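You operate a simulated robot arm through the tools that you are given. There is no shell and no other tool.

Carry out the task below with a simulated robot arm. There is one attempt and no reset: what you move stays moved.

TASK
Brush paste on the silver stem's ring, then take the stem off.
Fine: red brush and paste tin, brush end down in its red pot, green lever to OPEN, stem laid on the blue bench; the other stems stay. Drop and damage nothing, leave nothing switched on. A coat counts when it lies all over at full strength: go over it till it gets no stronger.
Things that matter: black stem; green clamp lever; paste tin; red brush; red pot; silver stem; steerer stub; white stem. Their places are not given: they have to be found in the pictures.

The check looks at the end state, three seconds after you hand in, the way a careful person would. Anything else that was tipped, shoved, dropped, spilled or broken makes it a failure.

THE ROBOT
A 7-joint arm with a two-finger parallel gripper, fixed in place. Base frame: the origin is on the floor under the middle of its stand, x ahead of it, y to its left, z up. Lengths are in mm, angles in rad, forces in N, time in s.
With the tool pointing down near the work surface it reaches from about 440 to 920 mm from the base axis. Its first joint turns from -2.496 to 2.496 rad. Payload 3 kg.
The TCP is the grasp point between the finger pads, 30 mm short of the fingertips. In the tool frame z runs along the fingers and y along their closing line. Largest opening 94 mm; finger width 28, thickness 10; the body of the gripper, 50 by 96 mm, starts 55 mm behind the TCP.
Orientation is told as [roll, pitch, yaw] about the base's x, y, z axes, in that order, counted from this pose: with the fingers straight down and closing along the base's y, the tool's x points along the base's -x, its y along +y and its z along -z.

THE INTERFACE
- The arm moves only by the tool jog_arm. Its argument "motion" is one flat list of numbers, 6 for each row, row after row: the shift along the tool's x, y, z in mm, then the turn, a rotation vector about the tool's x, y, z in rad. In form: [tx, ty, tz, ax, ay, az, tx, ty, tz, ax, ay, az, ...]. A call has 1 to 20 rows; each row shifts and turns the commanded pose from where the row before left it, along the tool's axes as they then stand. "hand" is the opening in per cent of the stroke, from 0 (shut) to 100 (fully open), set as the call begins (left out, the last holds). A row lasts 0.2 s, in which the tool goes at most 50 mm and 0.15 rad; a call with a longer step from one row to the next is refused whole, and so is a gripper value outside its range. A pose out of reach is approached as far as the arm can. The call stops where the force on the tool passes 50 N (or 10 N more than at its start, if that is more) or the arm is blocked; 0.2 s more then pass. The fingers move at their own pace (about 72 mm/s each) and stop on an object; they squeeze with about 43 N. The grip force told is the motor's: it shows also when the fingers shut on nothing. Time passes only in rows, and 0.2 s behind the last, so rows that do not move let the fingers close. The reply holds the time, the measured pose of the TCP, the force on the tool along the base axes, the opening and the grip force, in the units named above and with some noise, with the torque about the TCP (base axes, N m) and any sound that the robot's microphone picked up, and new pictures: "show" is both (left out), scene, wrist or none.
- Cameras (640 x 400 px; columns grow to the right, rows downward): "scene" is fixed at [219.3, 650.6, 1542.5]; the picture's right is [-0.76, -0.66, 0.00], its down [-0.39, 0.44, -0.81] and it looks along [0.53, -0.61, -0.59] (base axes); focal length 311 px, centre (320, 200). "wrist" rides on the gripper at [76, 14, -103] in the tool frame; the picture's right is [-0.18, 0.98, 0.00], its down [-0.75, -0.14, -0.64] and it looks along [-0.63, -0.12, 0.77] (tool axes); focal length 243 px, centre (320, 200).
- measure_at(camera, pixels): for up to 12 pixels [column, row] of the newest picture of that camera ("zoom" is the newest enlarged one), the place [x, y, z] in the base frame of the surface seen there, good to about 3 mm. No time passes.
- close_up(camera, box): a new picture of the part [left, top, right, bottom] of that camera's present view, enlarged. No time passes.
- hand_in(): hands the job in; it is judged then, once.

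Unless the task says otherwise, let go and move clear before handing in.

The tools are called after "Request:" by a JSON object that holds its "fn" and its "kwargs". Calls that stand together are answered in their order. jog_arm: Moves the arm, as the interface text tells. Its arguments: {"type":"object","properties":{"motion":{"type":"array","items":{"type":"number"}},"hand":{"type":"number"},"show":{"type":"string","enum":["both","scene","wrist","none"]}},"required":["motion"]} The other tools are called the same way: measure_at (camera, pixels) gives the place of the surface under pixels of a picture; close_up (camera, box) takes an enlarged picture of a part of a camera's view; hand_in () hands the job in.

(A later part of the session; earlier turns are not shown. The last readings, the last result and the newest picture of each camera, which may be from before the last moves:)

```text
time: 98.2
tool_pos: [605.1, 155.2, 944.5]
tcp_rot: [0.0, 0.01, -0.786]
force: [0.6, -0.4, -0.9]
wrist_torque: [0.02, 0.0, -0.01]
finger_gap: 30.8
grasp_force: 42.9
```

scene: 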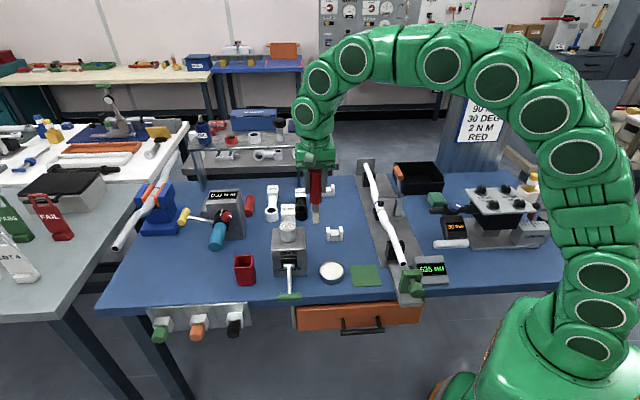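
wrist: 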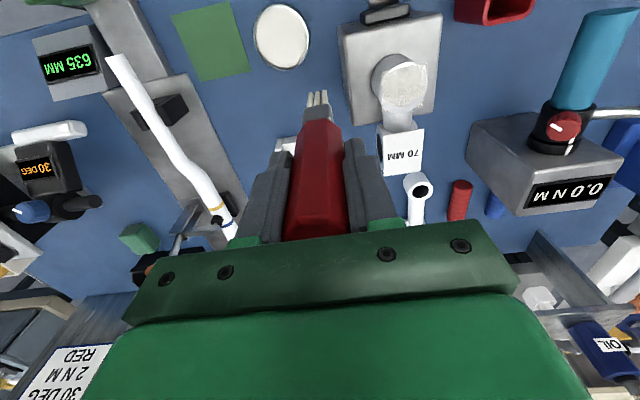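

Request:
{"fn": "jog_arm", "kwargs": {"motion": [0, 0, 0.8, 0, 0, 0, 0, 0, 0, 0, 0, 0], "show": "none"}}

```text
time: 98.8
tool_pos: [603.9, 155.1, 943.6]
tcp_rot: [-0.001, 0.01, -0.785]
force: [-2.9, 0.3, 12.2]
wrist_torque: [0.03, 0.37, 0.01]
finger_gap: 30.9
grasp_force: 43.0
```

Centred contact at 12 N. Quick u-swirl, lift, and go to the ring back (rel. v≈−15).

Request:
{"fn": "jog_arm", "kwargs": {"motion": [0, 0, -0.3, 0, 0, 0, 0, 4, 0, 0, 0, 0, 0, -8, 0, 0, 0, 0, 0, 4, 0, 0, 0, 0, 0, 0, -5, 0, 0, 0, 0, 0, -40, 0, 0, 0, 0, 0, -40, 0, 0, 0, 0, 0, -40, 0, 0, 0, 0, 0, -35, 0, 0, 0, -23.5, 41, -0.23, 0, 0, 0, -23.5, 41, -0.23, 0, 0, 0, -23.5, 41, -0.23, 0, 0, 0, 0, 0, 10, 0, 0, 0, 0, 0, 5, 0, 0, 0, 0, 0, 0, 0, 0, 0]}}

Request:
{"fn": "close_up", "kwargs": {"camera": "wrist", "box": [260, 60, 380, 160]}}

Request:
{"fn": "close_up", "kwargs": {"camera": "scene", "box": [265, 200, 315, 245]}}

```text
time: 102.0
tool_pos: [742.5, 191.3, 1089.2]
tcp_rot: [-0.001, 0.012, -0.785]
force: [0.0, 0.3, -0.4]
wrist_torque: [0.01, 0.01, 0.02]
finger_gap: 30.9
grasp_force: 42.6
```

scene: 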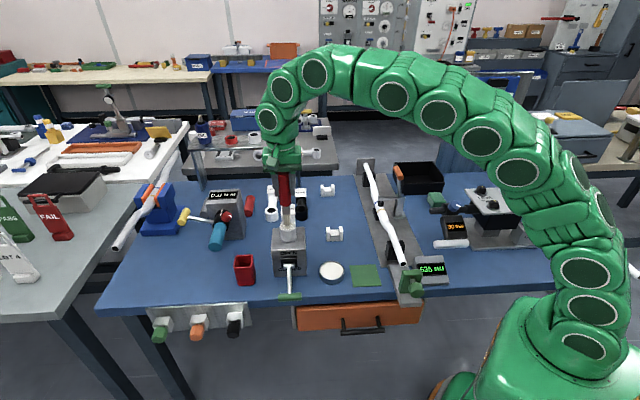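
wrist: 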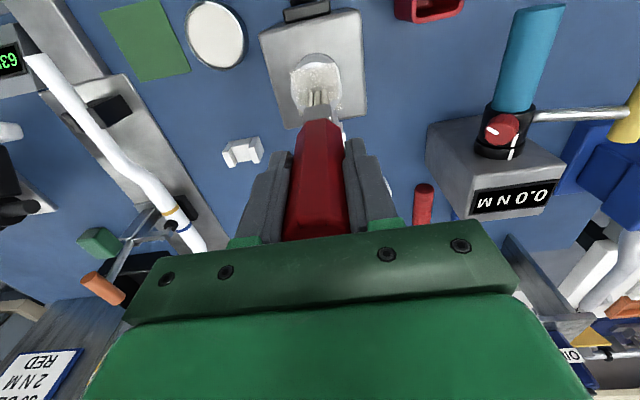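

```text
4.00 times, centred on (320, 110) of wrist
```

zoom: 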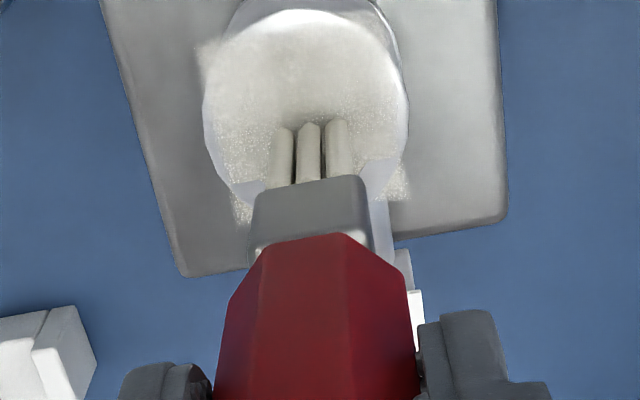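

```text
8.89 times, centred on (290, 222) of scene
```

zoom: 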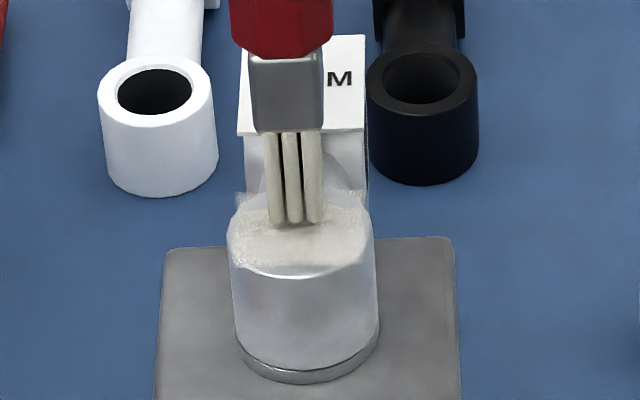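

At rel. (0,−14.5), 2–3 mm above. Lower to light contact.

Request:
{"fn": "jog_arm", "kwargs": {"motion": [0, 0, 2.2, 0, 0, 0, 0, 0, 0, 0, 0, 0], "show": "none"}}

```text
time: 102.6
tool_pos: [742.2, 192.9, 1086.9]
tcp_rot: [0.001, 0.009, -0.785]
force: [0.5, 1.2, -0.8]
wrist_torque: [-0.02, 0.02, 0.03]
finger_gap: 30.9
grasp_force: 43.0
```

Request:
{"fn": "jog_arm", "kwargs": {"motion": [0, 0, 0.8, 0, 0, 0, 0, 0, 0, 0, 0, 0], "show": "none"}}

```text
time: 103.2
tool_pos: [742.1, 191.8, 1086.2]
tcp_rot: [0.0, 0.01, -0.785]
force: [-1.0, -0.7, 2.8]
wrist_torque: [0.01, 0.01, 0.03]
finger_gap: 30.6
grasp_force: 43.2
```

Light contact (3 N). Strokes ±15 mm along u at the back, three passes.

Request:
{"fn": "jog_arm", "kwargs": {"motion": [0, -7.5, 0, 0, 0, 0, 0, -7.5, 0, 0, 0, 0, 0, 7.5, 0, 0, 0, 0, 0, 7.5, 0, 0, 0, 0, 0, 7.5, 0, 0, 0, 0, 0, 7.5, 0, 0, 0, 0, 0, -7.5, 0, 0, 0, 0, 0, -7.5, 0, 0, 0, 0, 0, -7.5, 0, 0, 0, 0, 0, -7.5, 0, 0, 0, 0, 0, 7.5, 0, 0, 0, 0, 0, 7.5, 0, 0, 0, 0, 0, 7.5, 0, 0, 0, 0, 0, 7.5, 0, 0, 0, 0, 0, -7.5, 0, 0, 0, 0, 0, -7.5, 0, 0, 0, 0], "show": "none"}}

Request:
{"fn": "jog_arm", "kwargs": {"motion": [0, 0, -2.2, 0, 0, 0, 10, 0, 0.1, 0, 0, 0, 0, 0, 2.2, 0, 0, 0, 0, 0, 0, 0, 0, 0], "show": "none"}}

```text
time: 106.6
tool_pos: [741.8, 192.1, 1086.1]
tcp_rot: [-0.001, 0.011, -0.786]
force: [3.2, 2.0, 12.9]
wrist_torque: [0.31, -0.35, 0.04]
finger_gap: 31.0
grasp_force: 43.3
```

```text
time: 107.6
tool_pos: [735.0, 198.4, 1086.4]
tcp_rot: [0.0, 0.009, -0.787]
force: [1.2, -0.8, 3.7]
wrist_torque: [-0.06, -0.26, 0.03]
finger_gap: 30.8
grasp_force: 42.8
```

Force is steady (≈4 N) at rel. v≈−4.5. I'll stroke here, then step forward again.

Request:
{"fn": "jog_arm", "kwargs": {"motion": [0, -7.5, -0.1, 0, 0, 0, 0, -7.5, 0, 0, 0, 0, 0, 7.5, 0, 0, 0, 0, 0, 7.5, 0, 0, 0, 0, 0, 7.5, 0, 0, 0, 0, 0, 7.5, 0, 0, 0, 0, 0, -7.5, 0, 0, 0, 0, 0, -7.5, 0, 0, 0, 0, 0, -7.5, 0, 0, 0, 0, 0, -7.5, 0, 0, 0, 0, 0, 7.5, 0, 0, 0, 0, 0, 7.5, 0, 0, 0, 0, 0, 7.5, 0, 0, 0, 0, 0, 7.5, 0, 0, 0, 0, 0, -7.5, 0, 0, 0, 0, 0, -7.5, 0, 0, 0, 0], "show": "none"}}

Request:
{"fn": "jog_arm", "kwargs": {"motion": [0, 0, -2.2, 0, 0, 0, 10, 0, 0.1, 0, 0, 0, 0, 0, 2.2, 0, 0, 0, 0, 0, 0, 0, 0, 0], "show": "none"}}

```text
time: 111.0
tool_pos: [736.0, 197.5, 1086.1]
tcp_rot: [0.0, 0.007, -0.785]
force: [0.2, 0.4, 0.1]
wrist_torque: [0.03, -0.09, 0.01]
finger_gap: 30.7
grasp_force: 42.7
```

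```text
time: 112.0
tool_pos: [727.8, 204.4, 1086.1]
tcp_rot: [0.0, 0.011, -0.784]
force: [0.7, -0.7, 1.5]
wrist_torque: [-0.08, 0.02, 0.0]
finger_gap: 31.2
grasp_force: 43.0
```

Request:
{"fn": "jog_arm", "kwargs": {"motion": [0, -7.5, 0.2, 0, 0, 0, 0, -7.5, 0, 0, 0, 0, 0, 7.5, 0, 0, 0, 0, 0, 7.5, 0, 0, 0, 0, 0, 7.5, 0, 0, 0, 0, 0, 7.5, 0, 0, 0, 0, 0, -7.5, 0, 0, 0, 0, 0, -7.5, 0, 0, 0, 0, 0, -7.5, 0, 0, 0, 0, 0, -7.5, 0, 0, 0, 0, 0, 7.5, 0, 0, 0, 0, 0, 7.5, 0, 0, 0, 0, 0, 7.5, 0, 0, 0, 0, 0, 7.5, 0, 0, 0, 0, 0, -7.5, 0, 0, 0, 0, 0, -7.5, 0, 0, 0, 0], "show": "none"}}

Request:
{"fn": "jog_arm", "kwargs": {"motion": [0, 0, -2.2, 0, 0, 0, 9, 0, 0.1, 0, 0, 0, 0, 0, 2.2, 0, 0, 0, 0, 0, 0, 0, 0, 0], "show": "none"}}

```text
time: 115.4
tool_pos: [728.7, 205.8, 1086.0]
tcp_rot: [0.002, 0.008, -0.785]
force: [2.5, 2.5, 9.1]
wrist_torque: [0.34, -0.24, -0.07]
finger_gap: 30.9
grasp_force: 43.7
```

```text
time: 116.4
tool_pos: [721.3, 212.2, 1085.1]
tcp_rot: [0.001, 0.01, -0.784]
force: [-1.0, -1.2, 3.9]
wrist_torque: [-0.05, 0.08, 0.01]
finger_gap: 30.7
grasp_force: 43.0
```

At rel. v≈+15 with 4 N. One gentle pass here (eased 0.2 mm), then lift and compare.

Request:
{"fn": "jog_arm", "kwargs": {"motion": [0, -7, -0.2, 0, 0, 0, 0, -7, 0, 0, 0, 0, 0, 7, 0, 0, 0, 0, 0, 7, 0, 0, 0, 0, 0, 7, 0, 0, 0, 0, 0, 7, 0, 0, 0, 0, 0, -7, 0, 0, 0, 0, 0, -7, 0, 0, 0, 0], "show": "none"}}

Request:
{"fn": "jog_arm", "kwargs": {"motion": [-9, 0, -15, 0, 0, 0, 0, -40, -4, 0, 0, 0, 0, -40, 0, 0, 0, 0, 0, 0, 0, 0, 0, 0]}}

Request:
{"fn": "close_up", "kwargs": {"camera": "scene", "box": [270, 205, 310, 245]}}

Request:
{"fn": "close_up", "kwargs": {"camera": "wrist", "box": [375, 60, 445, 130]}}

Request:
{"fn": "close_up", "kwargs": {"camera": "scene", "box": [278, 212, 304, 238]}}

```text
time: 118.2
tool_pos: [719.9, 210.8, 1086.2]
tcp_rot: [0.0, 0.01, -0.787]
force: [0.2, 0.0, -0.4]
wrist_torque: [0.02, -0.01, -0.01]
finger_gap: 30.8
grasp_force: 42.7
```

```text
time: 119.2
tool_pos: [671.1, 148.4, 1105.7]
tcp_rot: [0.0, 0.011, -0.786]
force: [0.3, 0.0, -0.6]
wrist_torque: [0.01, -0.02, -0.01]
finger_gap: 30.8
grasp_force: 42.9
```

scene: 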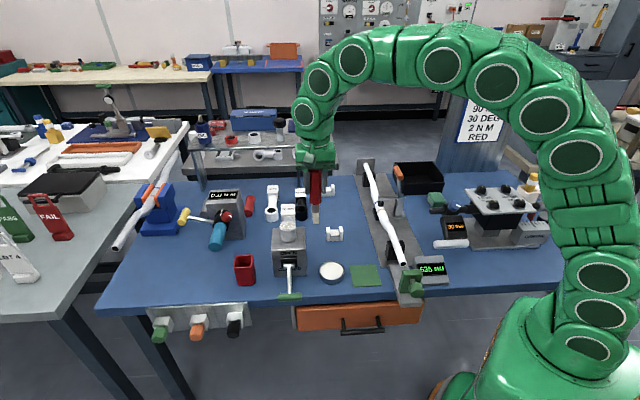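
wrist: 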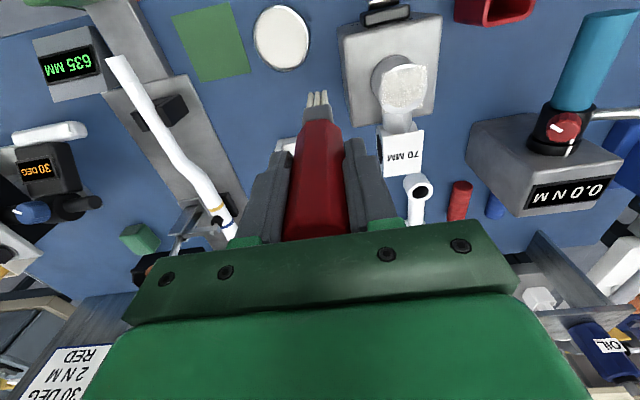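

```text
10.00 times, centred on (290, 225) of scene
```

zoom: 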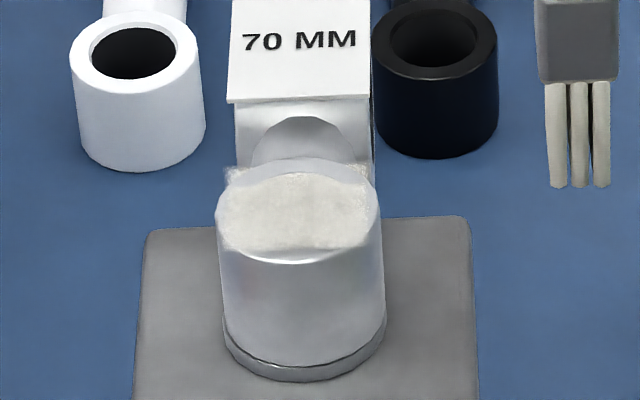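

```text
5.71 times, centred on (410, 95) of wrist
```

zoom: 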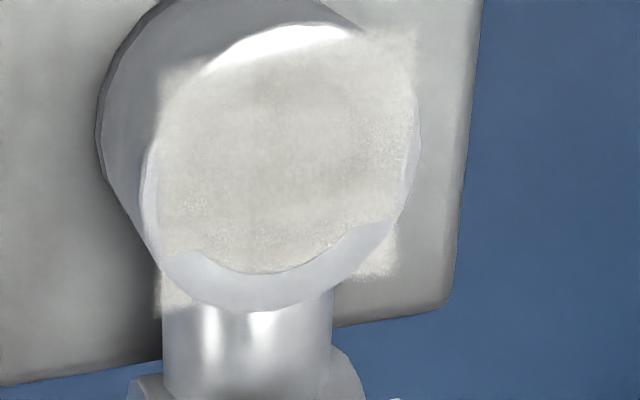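

```text
15.38 times, centred on (291, 225) of scene
```

zoom: 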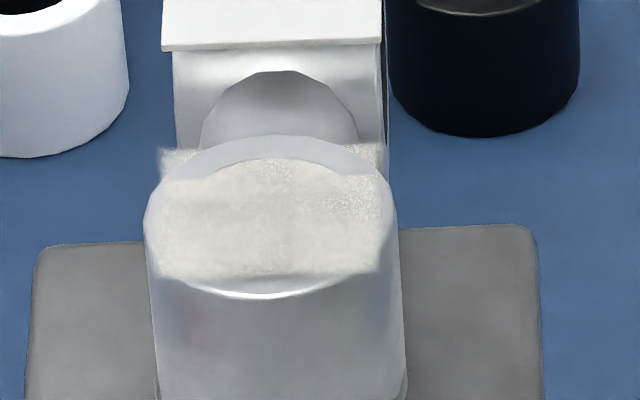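

The before/after scene zooms are identical (even the speckles at (350,200)), so the coat gets no stronger. Now I'll carry the brush back toward its red pot, passing in front of the ring.

Request:
{"fn": "jog_arm", "kwargs": {"motion": [44, 0, 0.4, 0, 0, 0, 0, 42.1, 0, 0, 0, 0, 0, 42.1, 5, 0, 0, 0, 0, 42.1, 20, 0, 0, 0, 0, 42.1, 24, 0, 0, 0, 0, 42.1, 24, 0, 0, 0, 0, 0, 0, 0, 0, 0]}}

Request:
{"fn": "close_up", "kwargs": {"camera": "wrist", "box": [260, 30, 400, 150]}}

Request:
{"fn": "close_up", "kwargs": {"camera": "scene", "box": [215, 215, 275, 290]}}

```text
time: 120.8
tool_pos: [789.9, 330.9, 1031.0]
tcp_rot: [0.0, 0.008, -0.785]
force: [0.2, -0.3, -1.3]
wrist_torque: [-0.01, 0.01, -0.05]
finger_gap: 30.8
grasp_force: 42.6
```

scene: 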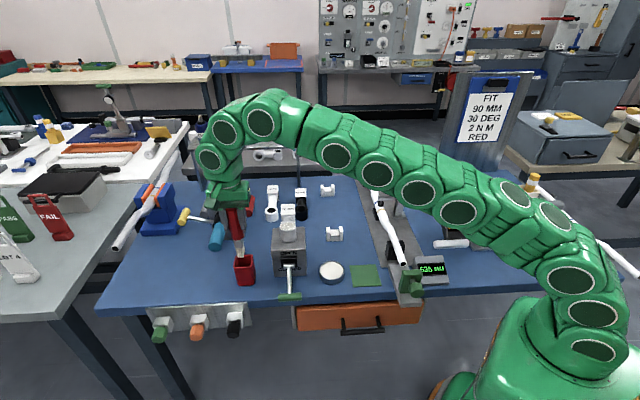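
wrist: 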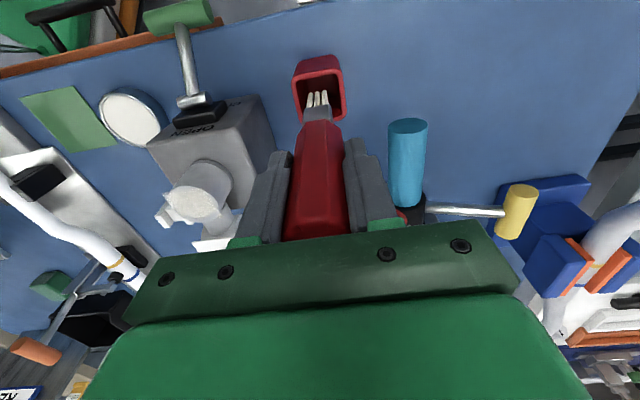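

```text
3.33 times, centred on (330, 90) of wrist
```

zoom: 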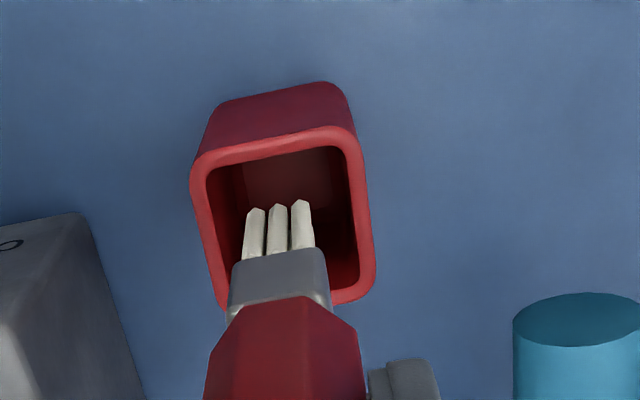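

```text
5.33 times, centred on (245, 252) of scene
```

zoom: 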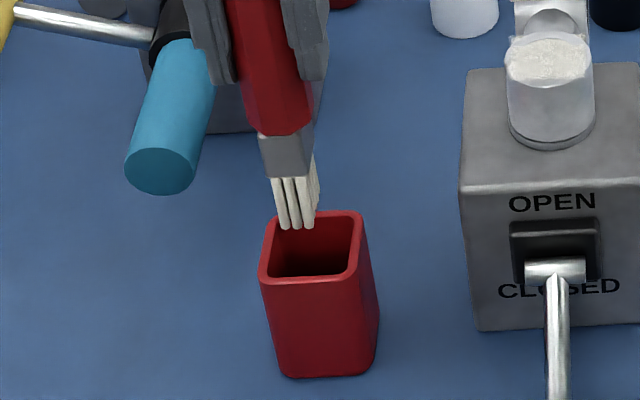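

The brush hangs over the pot. I'll measure bristle tips and pot rim to align before inserting.

Request:
{"fn": "measure_at", "kwargs": {"camera": "zoom", "pixels": [[283, 225], [297, 225], [310, 222], [314, 205], [317, 190], [262, 278], [350, 275], [272, 220], [357, 214], [268, 160], [308, 165], [314, 145]]}}

Request:
{"fn": "measure_at", "kwargs": {"camera": "wrist", "pixels": [[310.5, 94.5], [317, 93], [324, 92], [293, 79], [338, 71], [343, 100], [300, 118], [318, 120]]}}

```text
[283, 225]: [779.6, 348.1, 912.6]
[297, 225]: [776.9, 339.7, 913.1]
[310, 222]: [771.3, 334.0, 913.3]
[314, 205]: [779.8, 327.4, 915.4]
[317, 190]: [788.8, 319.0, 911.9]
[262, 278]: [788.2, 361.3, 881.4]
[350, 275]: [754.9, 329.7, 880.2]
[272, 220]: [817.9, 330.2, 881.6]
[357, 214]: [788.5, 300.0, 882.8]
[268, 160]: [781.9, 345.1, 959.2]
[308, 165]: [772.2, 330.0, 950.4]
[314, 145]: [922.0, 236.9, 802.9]
```

```text
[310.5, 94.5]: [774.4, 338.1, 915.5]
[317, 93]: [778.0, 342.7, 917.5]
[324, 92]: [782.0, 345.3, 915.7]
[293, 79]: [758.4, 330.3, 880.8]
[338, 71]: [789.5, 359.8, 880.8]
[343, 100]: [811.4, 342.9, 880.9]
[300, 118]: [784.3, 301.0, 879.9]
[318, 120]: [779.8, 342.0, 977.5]
```

The bristles match their original lateral position over the pot centre (front row v≈−308.5, u≈792). I'll lower gently into the pot, checking force at the rim.

Request:
{"fn": "jog_arm", "kwargs": {"motion": [0, 0, 15, 0, 0, 0, 0, 0, 10, 0, 0, 0, 0, 0, 6, 0, 0, 0, 0, 0, 5, 0, 0, 0, 0, 0, 0, 0, 0, 0]}}

Request:
{"fn": "close_up", "kwargs": {"camera": "wrist", "box": [260, 30, 400, 150]}}

Request:
{"fn": "close_up", "kwargs": {"camera": "scene", "box": [215, 215, 275, 290]}}

```text
time: 122.0
tool_pos: [788.6, 330.8, 996.2]
tcp_rot: [-0.001, 0.01, -0.785]
force: [-0.1, -0.1, -0.4]
wrist_torque: [0.01, 0.01, 0.01]
finger_gap: 30.5
grasp_force: 43.4
```

scene: 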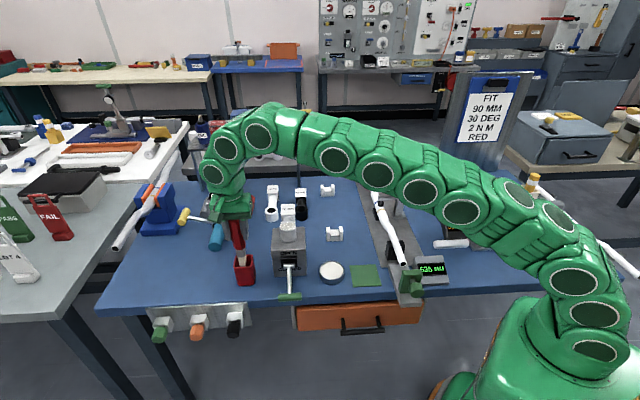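
wrist: 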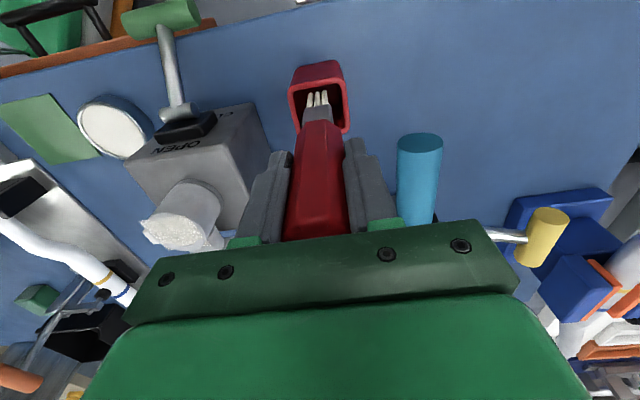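

```text
3.33 times, centred on (330, 90) of wrist
```

zoom: 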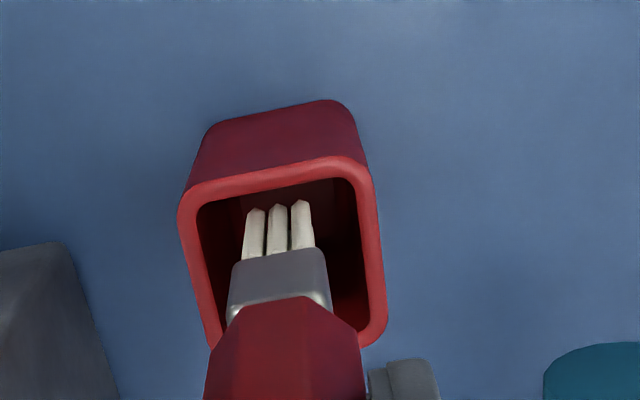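

```text
5.33 times, centred on (245, 252) of scene
```

zoom: 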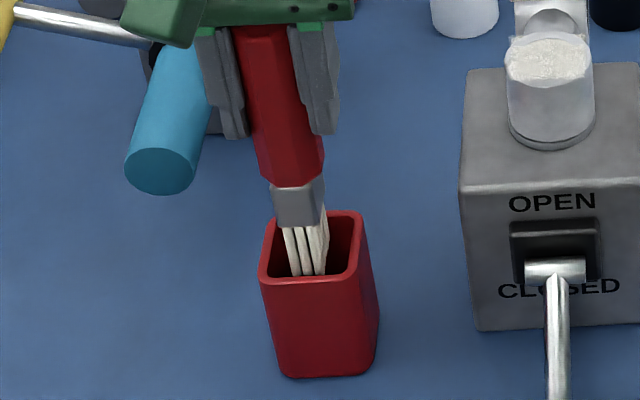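

The bristles are inside the rim, centred, no force. Continue lowering to near the pot's floor.

Request:
{"fn": "jog_arm", "kwargs": {"motion": [0, 0, 12, 0, 0, 0, 0, 0, 12, 0, 0, 0, 0, 0, 12, 0, 0, 0, 0, 0, 10, 0, 0, 0, 0, 0, 8, 0, 0, 0, 0, 0, 3, 0, 0, 0, 0, 0, 0, 0, 0, 0]}}

Request:
{"fn": "close_up", "kwargs": {"camera": "scene", "box": [215, 215, 275, 290]}}

```text
time: 123.6
tool_pos: [787.8, 329.8, 938.6]
tcp_rot: [0.001, 0.01, -0.785]
force: [0.7, -0.5, 0.2]
wrist_torque: [0.0, 0.01, 0.01]
finger_gap: 30.7
grasp_force: 43.0
```

scene: 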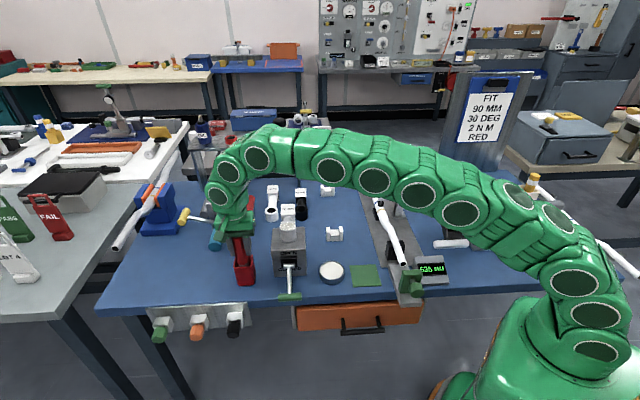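
wrist: 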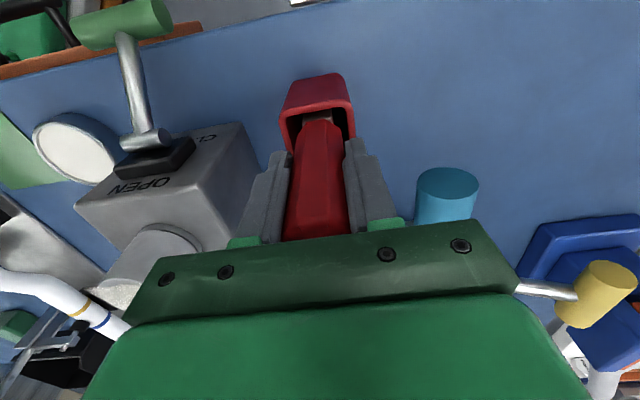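

```text
5.33 times, centred on (245, 252) of scene
```

zoom: 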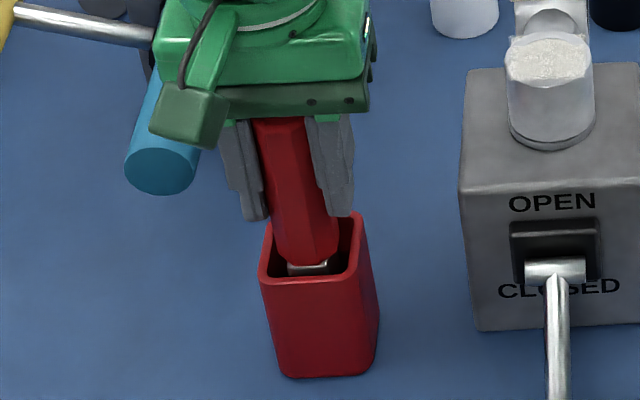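

No contact yet at z≈938.6. I'll lower in small steps to find the floor.

Request:
{"fn": "jog_arm", "kwargs": {"motion": [0, 0, 2, 0, 0, 0, 0, 0, 0, 0, 0, 0], "show": "none"}}

```text
time: 124.2
tool_pos: [787.4, 329.2, 937.2]
tcp_rot: [0.0, 0.01, -0.786]
force: [0.2, 0.2, -1.3]
wrist_torque: [0.02, 0.01, -0.02]
finger_gap: 30.9
grasp_force: 43.0
```

Request:
{"fn": "jog_arm", "kwargs": {"motion": [0, 0, 1.5, 0, 0, 0, 0, 0, 0, 0, 0, 0], "show": "none"}}

```text
time: 124.8
tool_pos: [787.9, 329.1, 935.4]
tcp_rot: [-0.001, 0.01, -0.784]
force: [0.4, -0.1, -0.6]
wrist_torque: [0.02, 0.01, -0.01]
finger_gap: 30.8
grasp_force: 42.6
```

Request:
{"fn": "jog_arm", "kwargs": {"motion": [0, 0, 1, 0, 0, 0, 0, 0, 0, 0, 0, 0], "show": "none"}}

```text
time: 125.4
tool_pos: [787.9, 330.7, 933.0]
tcp_rot: [0.0, 0.009, -0.785]
force: [0.9, 0.3, 0.0]
wrist_torque: [0.01, 0.01, 0.0]
finger_gap: 30.8
grasp_force: 43.3
```

Request:
{"fn": "jog_arm", "kwargs": {"motion": [0, 0, 1, 0, 0, 0, 0, 0, 0, 0, 0, 0], "show": "none"}}

```text
time: 126.0
tool_pos: [788.4, 330.4, 933.7]
tcp_rot: [-0.001, 0.011, -0.785]
force: [-0.5, 0.4, -2.3]
wrist_torque: [0.02, 0.0, 0.0]
finger_gap: 30.9
grasp_force: 43.0
```

Request:
{"fn": "jog_arm", "kwargs": {"motion": [0, 0, 1, 0, 0, 0, 0, 0, 0, 0, 0, 0], "show": "none"}}

```text
time: 126.6
tool_pos: [787.3, 330.1, 933.3]
tcp_rot: [0.0, 0.01, -0.784]
force: [0.1, 0.7, -1.1]
wrist_torque: [0.04, -0.03, -0.01]
finger_gap: 31.0
grasp_force: 42.8
```

Still free. One more millimetre and check in the picture how deep the handle sits.

Request:
{"fn": "jog_arm", "kwargs": {"motion": [0, 0, 1, 0, 0, 0, 0, 0, 0, 0, 0, 0]}}

Request:
{"fn": "close_up", "kwargs": {"camera": "scene", "box": [225, 225, 265, 295]}}

```text
time: 127.2
tool_pos: [788.6, 330.4, 931.8]
tcp_rot: [0.001, 0.012, -0.786]
force: [1.0, -0.8, -1.6]
wrist_torque: [-0.01, 0.02, 0.01]
finger_gap: 30.9
grasp_force: 43.3
```

scene: 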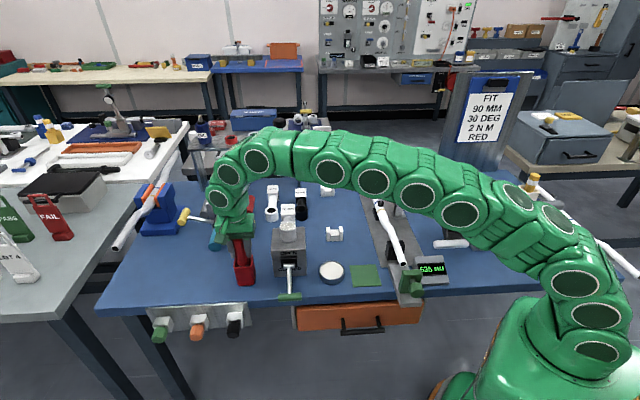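
wrist: 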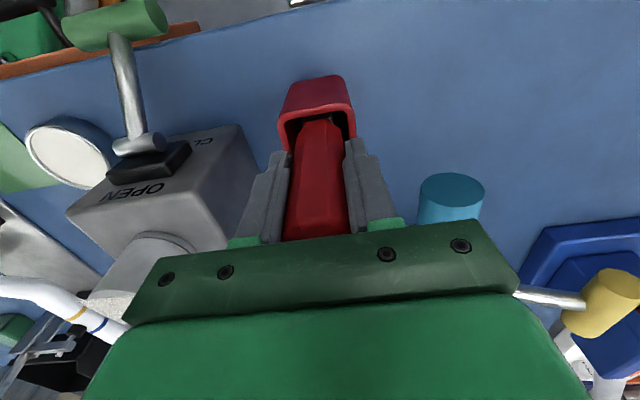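

```text
5.71 times, centred on (245, 260) of scene
```

zoom: 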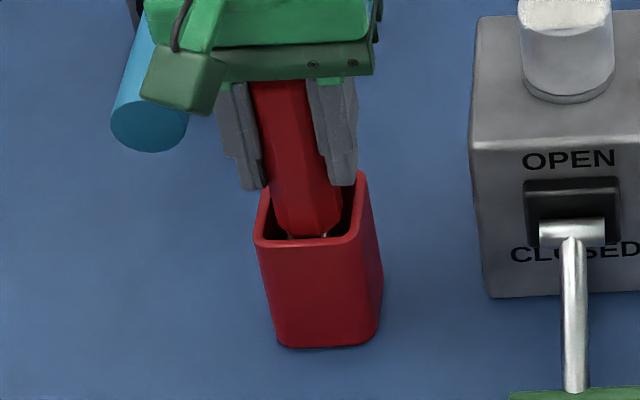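

The handle's bottom is at zoom (308,236), nearly at its original depth (≈238). One more small step to touch down.

Request:
{"fn": "jog_arm", "kwargs": {"motion": [0, 0, 1, 0, 0, 0, 0, 0, 0, 0, 0, 0], "show": "none"}}

```text
time: 127.8
tool_pos: [788.8, 329.6, 931.4]
tcp_rot: [0.0, 0.008, -0.786]
force: [0.4, -0.7, 2.8]
wrist_torque: [-0.09, -0.01, -0.02]
finger_gap: 30.7
grasp_force: 42.6
```

Touchdown at 2.8 N. I'll open the fingers and hold, then check that the brush stands.

Request:
{"fn": "jog_arm", "kwargs": {"motion": [0, 0, 0, 0, 0, 0, 0, 0, 0, 0, 0, 0, 0, 0, 0, 0, 0, 0], "hand": 60}}

Request:
{"fn": "close_up", "kwargs": {"camera": "scene", "box": [225, 225, 265, 295]}}

```text
time: 128.6
tool_pos: [788.0, 329.4, 930.0]
tcp_rot: [-0.001, 0.009, -0.786]
force: [0.7, -0.5, -0.1]
wrist_torque: [-0.02, 0.01, 0.0]
finger_gap: 56.2
grasp_force: 0.0
```

scene: 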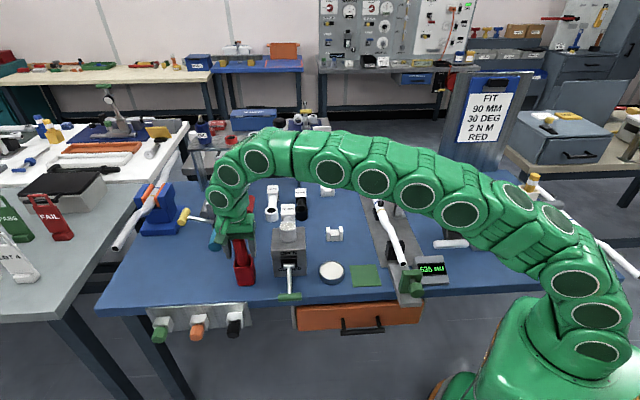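
wrist: 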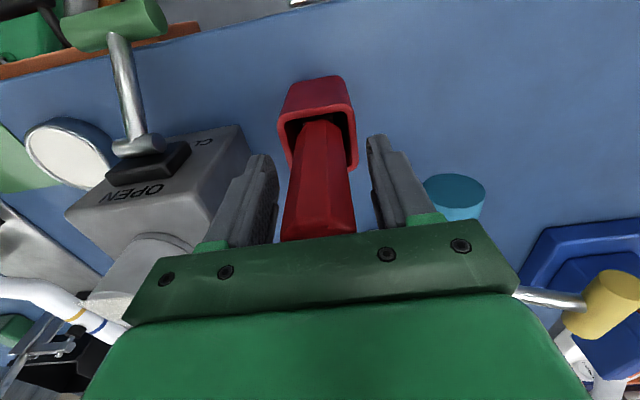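

```text
5.71 times, centred on (245, 260) of scene
```

zoom: 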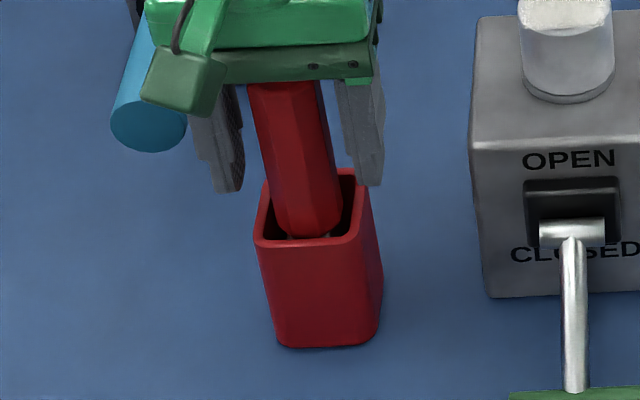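

The brush stands in its pot. I'll raise the gripper straight up clear of it.

Request:
{"fn": "jog_arm", "kwargs": {"motion": [0, 0, -20, 0, 0, 0, 0, 0, -30, 0, 0, 0, 0, 0, -30, 0, 0, 0, 0, 0, -20, 0, 0, 0, 0, 0, 0, 0, 0, 0]}}

Request:
{"fn": "close_up", "kwargs": {"camera": "scene", "box": [225, 225, 265, 295]}}

Request:
{"fn": "close_up", "kwargs": {"camera": "scene", "box": [265, 230, 325, 305]}}

```text
time: 129.8
tool_pos: [788.2, 328.9, 1030.8]
tcp_rot: [0.0, 0.009, -0.786]
force: [0.1, 0.6, -0.6]
wrist_torque: [-0.01, 0.0, 0.03]
finger_gap: 56.3
grasp_force: 0.1
```

scene: 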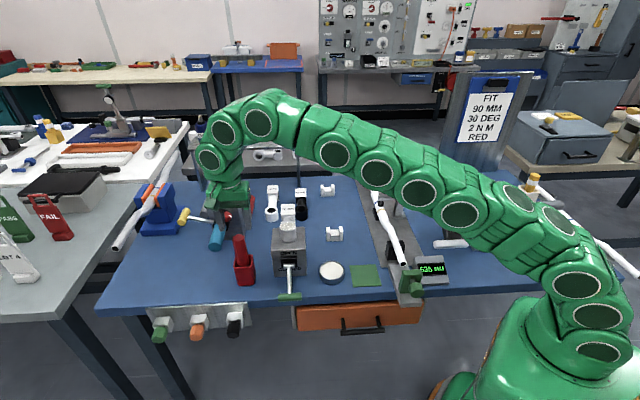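
wrist: 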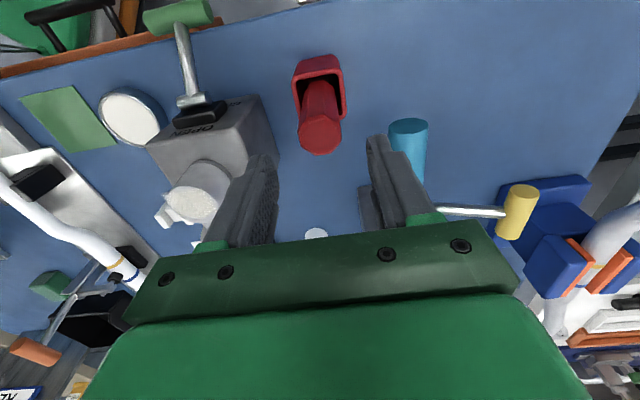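

```text
5.71 times, centred on (245, 260) of scene
```

zoom: 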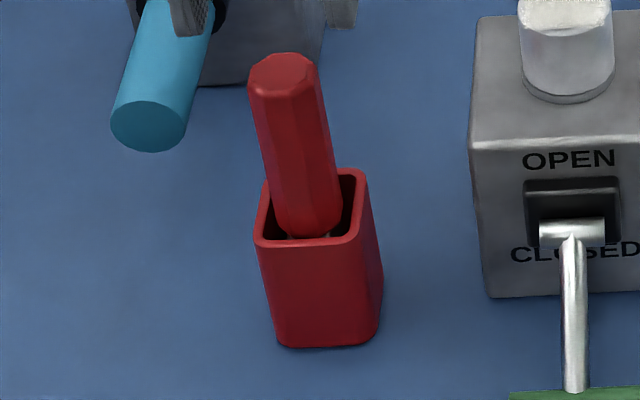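

```text
5.33 times, centred on (295, 268) of scene
```

zoom: 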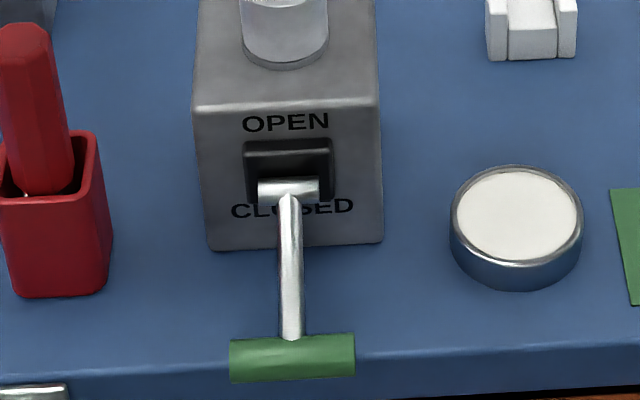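

The brush is back as it was at the start. Next, the lever: the rod slopes ≈36° down from the hub (v≈−305, z≈878) to the green bar. I'll move above the rod (closing along u) for a closer look.

Request:
{"fn": "jog_arm", "kwargs": {"motion": [0, 0, 0, 0, -0.009, 0, 14.7, -32.5, 0, 0, 0, 0, 14.7, -32.5, 0, 0, 0, 0, 14.7, -32.5, 0, 0, 0, 0, 14.7, -32.5, 0, 0, 0, 0, 0, 0, 0, 0, 0, 0], "hand": 60}}

Request:
{"fn": "close_up", "kwargs": {"camera": "wrist", "box": [230, 30, 420, 170]}}

```text
time: 131.2
tool_pos: [655.5, 278.9, 1028.6]
tcp_rot: [0.001, 0.001, -0.785]
force: [0.0, 0.1, -0.1]
wrist_torque: [-0.02, -0.01, 0.01]
finger_gap: 56.5
grasp_force: 0.0
```

scene: 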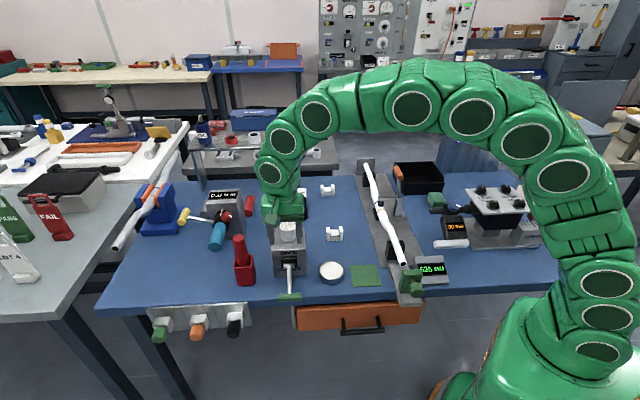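
wrist: 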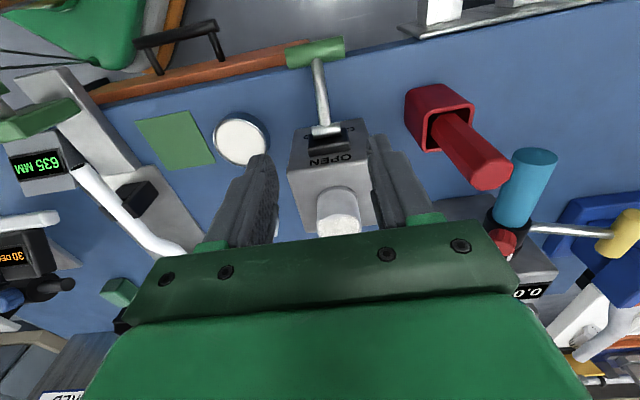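

```text
2.86 times, centred on (325, 100) of wrist
```

zoom: 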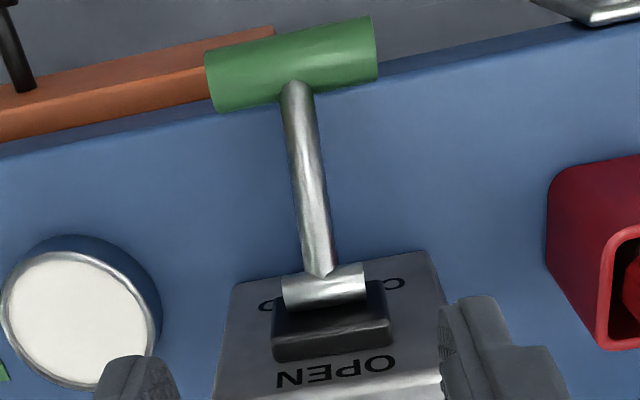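

The lever is clear in this view. I'll measure the handle, rod and hub precisely.

Request:
{"fn": "measure_at", "kwargs": {"camera": "zoom", "pixels": [[215, 85], [372, 50], [293, 68], [292, 95], [302, 130], [310, 180], [318, 230], [324, 262], [325, 288], [290, 296], [358, 282], [330, 330]]}}

Request:
{"fn": "measure_at", "kwargs": {"camera": "zoom", "pixels": [[288, 40], [300, 108], [275, 320], [388, 305], [280, 350], [392, 335], [230, 290], [430, 255], [222, 390], [440, 350], [290, 170], [335, 170]]}}

Request:
{"fn": "close_up", "kwargs": {"camera": "scene", "box": [270, 205, 310, 245]}}

```text
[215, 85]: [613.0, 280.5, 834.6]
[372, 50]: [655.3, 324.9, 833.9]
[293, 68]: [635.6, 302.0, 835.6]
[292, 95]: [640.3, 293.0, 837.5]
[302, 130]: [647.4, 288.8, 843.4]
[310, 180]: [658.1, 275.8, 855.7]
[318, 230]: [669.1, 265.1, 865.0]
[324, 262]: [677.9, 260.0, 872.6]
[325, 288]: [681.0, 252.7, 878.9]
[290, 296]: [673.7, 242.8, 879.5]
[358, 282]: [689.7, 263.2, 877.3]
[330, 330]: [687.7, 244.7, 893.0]
```

```text
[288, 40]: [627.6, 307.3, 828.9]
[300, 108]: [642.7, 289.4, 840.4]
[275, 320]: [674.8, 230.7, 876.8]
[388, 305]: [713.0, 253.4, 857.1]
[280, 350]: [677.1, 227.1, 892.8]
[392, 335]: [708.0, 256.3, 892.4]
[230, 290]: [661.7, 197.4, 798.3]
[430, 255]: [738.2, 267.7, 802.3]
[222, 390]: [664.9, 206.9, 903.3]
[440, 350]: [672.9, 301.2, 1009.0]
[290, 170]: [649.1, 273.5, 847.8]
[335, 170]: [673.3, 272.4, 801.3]
```

```text
10.00 times, centred on (290, 225) of scene
```

zoom: 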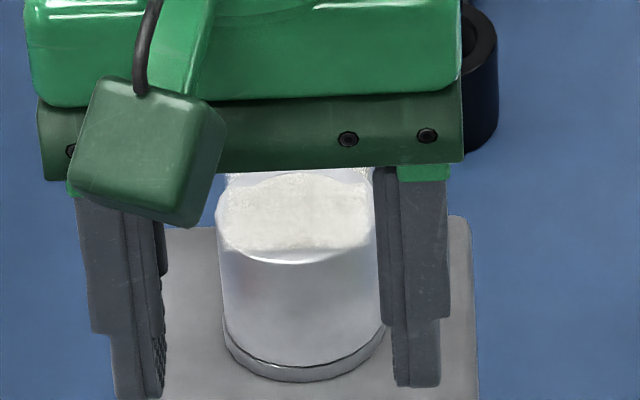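

The rod's axis lies at u≈660.5, with z≈847 at v≈−267 — right under the TCP. I'll descend with fingers either side of the rod to z≈852.

Request:
{"fn": "jog_arm", "kwargs": {"motion": [0, 0, 40, 0, 0, 0, 0, 0, 40, 0, 0, 0, 0, 0, 40, 0, 0, 0, 0, 0, 30, 0, 0, 0, 0, 0, 16, 0, 0, 0, 0, 0, 10, 0, 0, 0, 0, 0, 0, 0, 0, 0]}}

Request:
{"fn": "close_up", "kwargs": {"camera": "wrist", "box": [210, 60, 430, 240]}}

Request:
{"fn": "close_up", "kwargs": {"camera": "scene", "box": [255, 220, 335, 310]}}

```text
time: 132.8
tool_pos: [654.4, 279.3, 853.6]
tcp_rot: [0.0, -0.001, -0.784]
force: [0.6, -1.2, 0.5]
wrist_torque: [-0.03, 0.0, -0.03]
finger_gap: 56.6
grasp_force: 0.2
```

scene: 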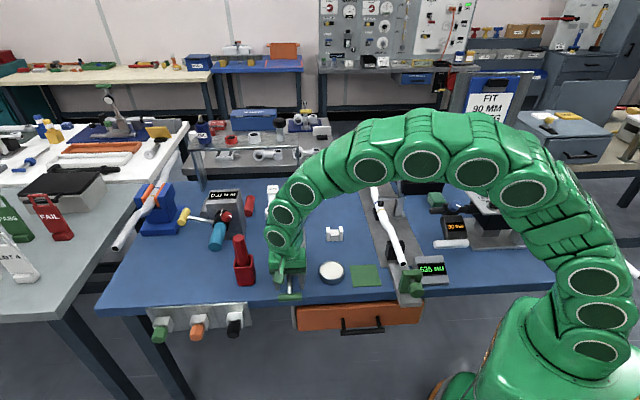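
wrist: 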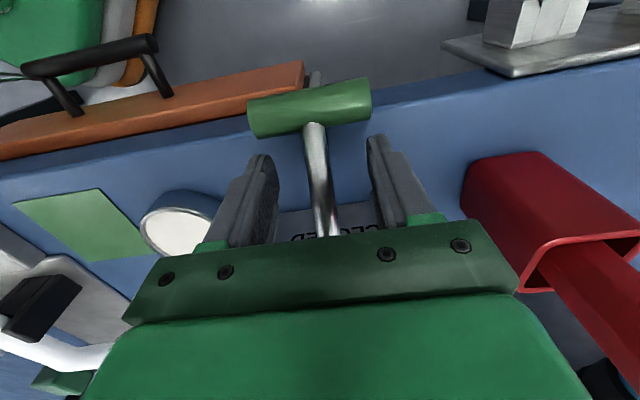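

```text
2.22 times, centred on (320, 150) of wrist
```

zoom: 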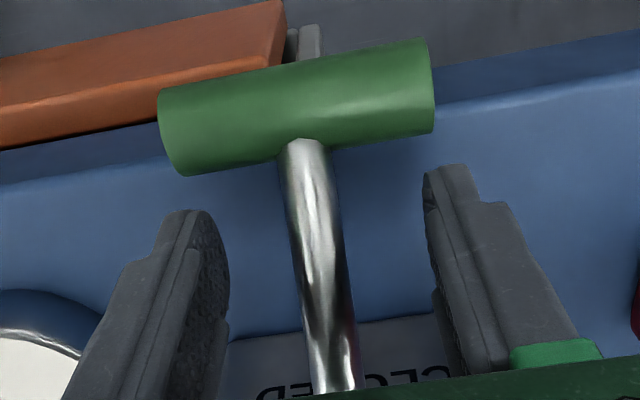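

```text
4.44 times, centred on (295, 265) of scene
```

zoom: 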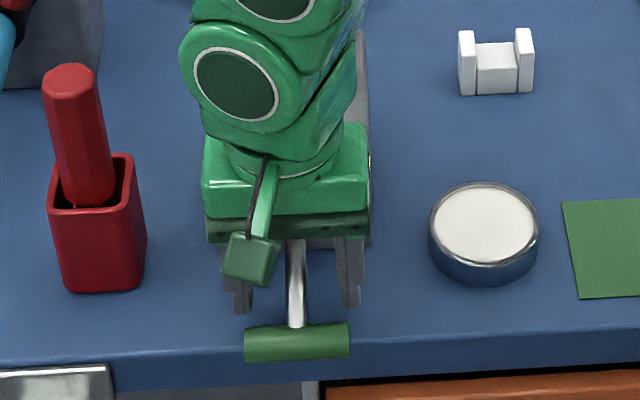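

The rod is centred between the fingers with nothing touching. I'll close on it.

Request:
{"fn": "jog_arm", "kwargs": {"motion": [0, 0, 0, 0, 0, 0, 0, 0, 0, 0, 0, 0, 0, 0, 0, 0, 0, 0], "hand": 0, "show": "none"}}

```text
time: 133.6
tool_pos: [654.2, 278.4, 854.4]
tcp_rot: [-0.001, -0.001, -0.786]
force: [3.2, 1.9, -1.0]
wrist_torque: [0.04, 0.04, 0.02]
finger_gap: 17.4
grasp_force: 45.1
```

The rod is gripped (gap 17 mm, 45 N). I'll raise it along an arc about the hub, first two 10° steps, watching force.

Request:
{"fn": "jog_arm", "kwargs": {"motion": [1.5, 0, -3.6, 0, 0, 0, 1.5, 0, -3.55, 0, 0, 0, 0.85, 0, -3.8, 0, 0, 0, 0.85, 0, -3.75, 0, 0, 0, 0, 0, 0, 0, 0, 0]}}

Request:
{"fn": "close_up", "kwargs": {"camera": "scene", "box": [255, 220, 335, 310]}}

Request:
{"fn": "close_up", "kwargs": {"camera": "wrist", "box": [210, 60, 430, 240]}}

```text
time: 134.8
tool_pos: [652.1, 282.4, 868.3]
tcp_rot: [0.0, 0.001, -0.784]
force: [-8.7, 6.4, -26.1]
wrist_torque: [1.26, 0.21, -1.25]
finger_gap: 12.9
grasp_force: 44.6
```

scene: 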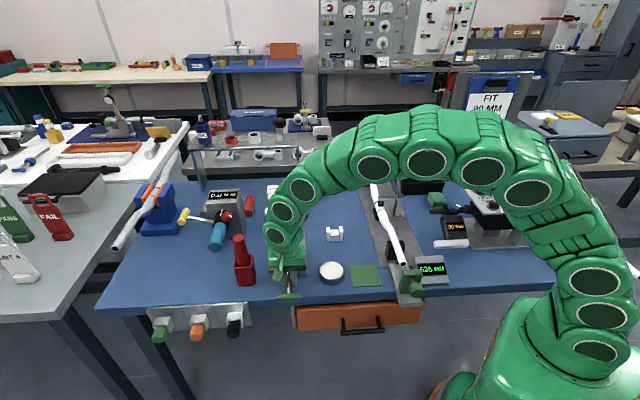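
wrist: 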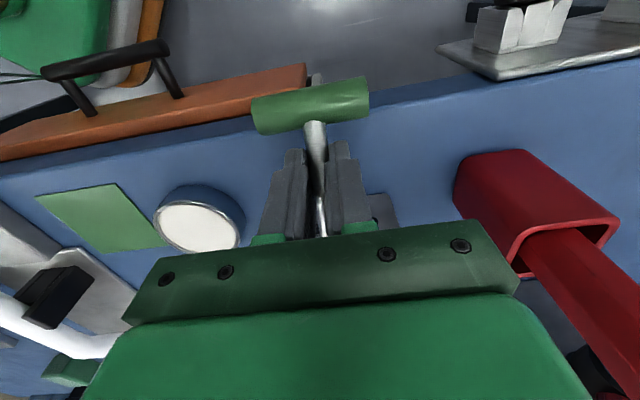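

```text
4.44 times, centred on (295, 265) of scene
```

zoom: 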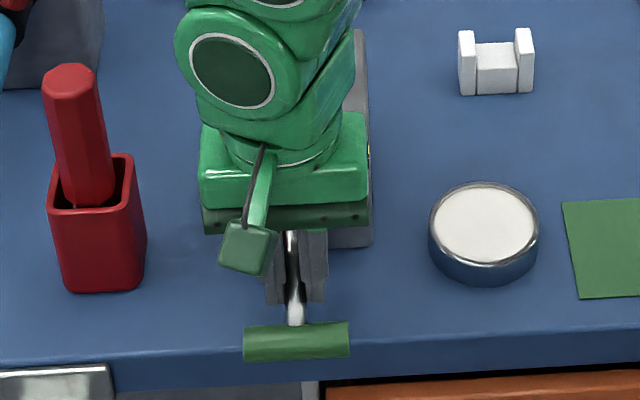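

```text
2.22 times, centred on (320, 150) of wrist
```

zoom: 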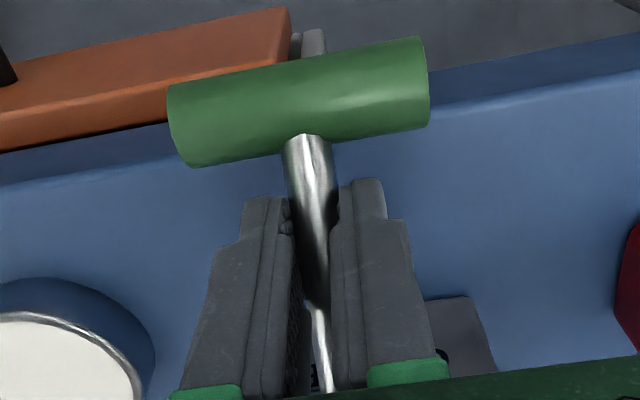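

The lever hardly moved: the handle in the scene zoom stays at (297,342) and the pads slid up the rod at 26 N. I'll release, rise and reconsider — gripping the handle bar at its ends gives a longer arm.

Request:
{"fn": "jog_arm", "kwargs": {"motion": [0, 0, 0, 0, 0, 0, 0, 0, 0, 0, 0, 0, 0, 0, -40, 0, 0, 0, 0, 0, -40, 0, 0, 0, 0, 0, -40, 0, 0, 0, 0, 0, 0, 0, 0, 0], "hand": 60}}

Request:
{"fn": "close_up", "kwargs": {"camera": "wrist", "box": [230, 40, 420, 180]}}

Request:
{"fn": "close_up", "kwargs": {"camera": "scene", "box": [265, 230, 325, 305]}}

```text
time: 136.2
tool_pos: [652.0, 283.0, 988.6]
tcp_rot: [-0.002, 0.002, -0.786]
force: [0.2, 0.1, 0.1]
wrist_torque: [0.0, 0.0, -0.02]
finger_gap: 56.3
grasp_force: 0.1
```

scene: 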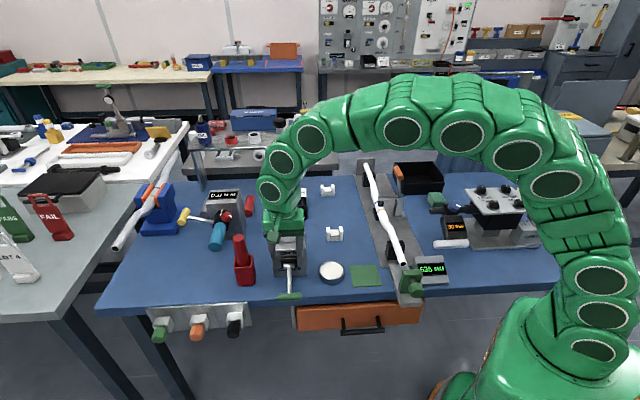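
wrist: 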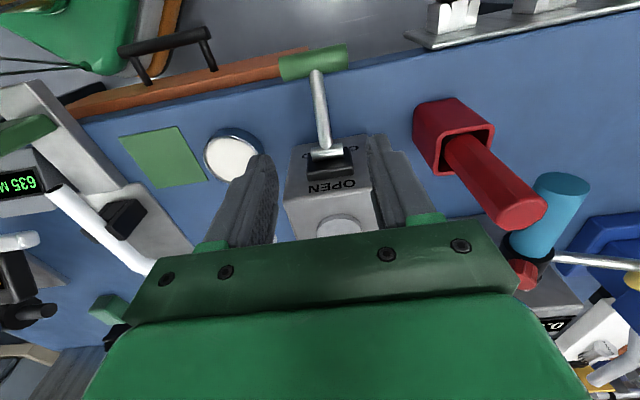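

```text
2.86 times, centred on (325, 110) of wrist
```

zoom: 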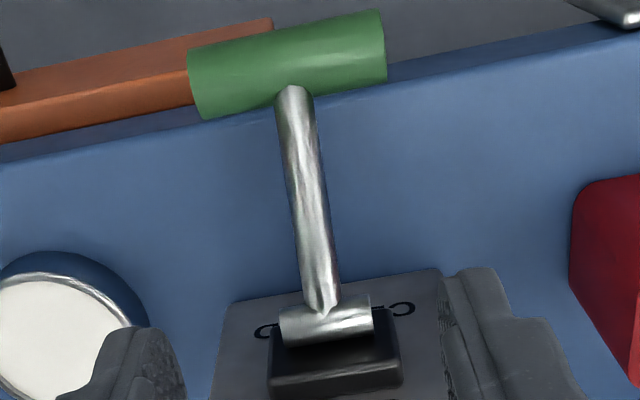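

```text
5.33 times, centred on (295, 268) of scene
```

zoom: 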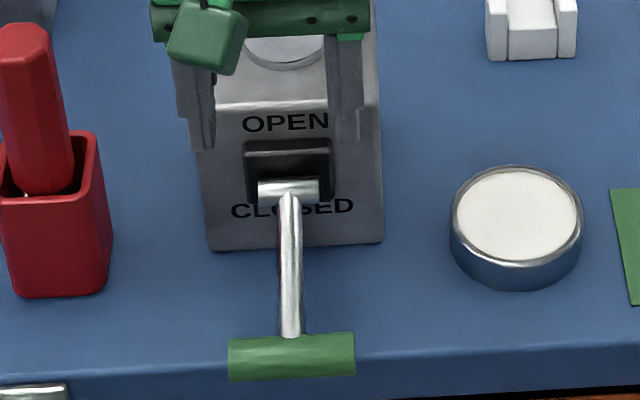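

The lever looks almost as before. I'll measure it again to see whether it moved at all.

Request:
{"fn": "measure_at", "kwargs": {"camera": "zoom", "pixels": [[290, 358], [235, 360], [350, 352], [290, 320], [290, 260], [290, 215], [290, 190]]}}

Request:
{"fn": "measure_at", "kwargs": {"camera": "wrist", "pixels": [[284, 71], [343, 56], [314, 63], [314, 73], [317, 85], [320, 105], [324, 135], [326, 150], [312, 45], [312, 52]]}}

```text
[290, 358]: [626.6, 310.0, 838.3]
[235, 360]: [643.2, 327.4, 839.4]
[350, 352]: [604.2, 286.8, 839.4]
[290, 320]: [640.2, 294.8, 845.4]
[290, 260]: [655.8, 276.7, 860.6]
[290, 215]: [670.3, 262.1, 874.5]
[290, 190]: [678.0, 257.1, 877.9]
```

```text
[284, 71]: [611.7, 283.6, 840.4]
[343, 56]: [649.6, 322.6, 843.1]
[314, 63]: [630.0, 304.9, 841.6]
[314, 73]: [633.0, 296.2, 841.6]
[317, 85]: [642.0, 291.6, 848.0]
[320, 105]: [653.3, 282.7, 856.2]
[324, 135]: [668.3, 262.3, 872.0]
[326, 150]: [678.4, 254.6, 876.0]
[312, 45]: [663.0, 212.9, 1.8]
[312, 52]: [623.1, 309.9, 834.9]
```

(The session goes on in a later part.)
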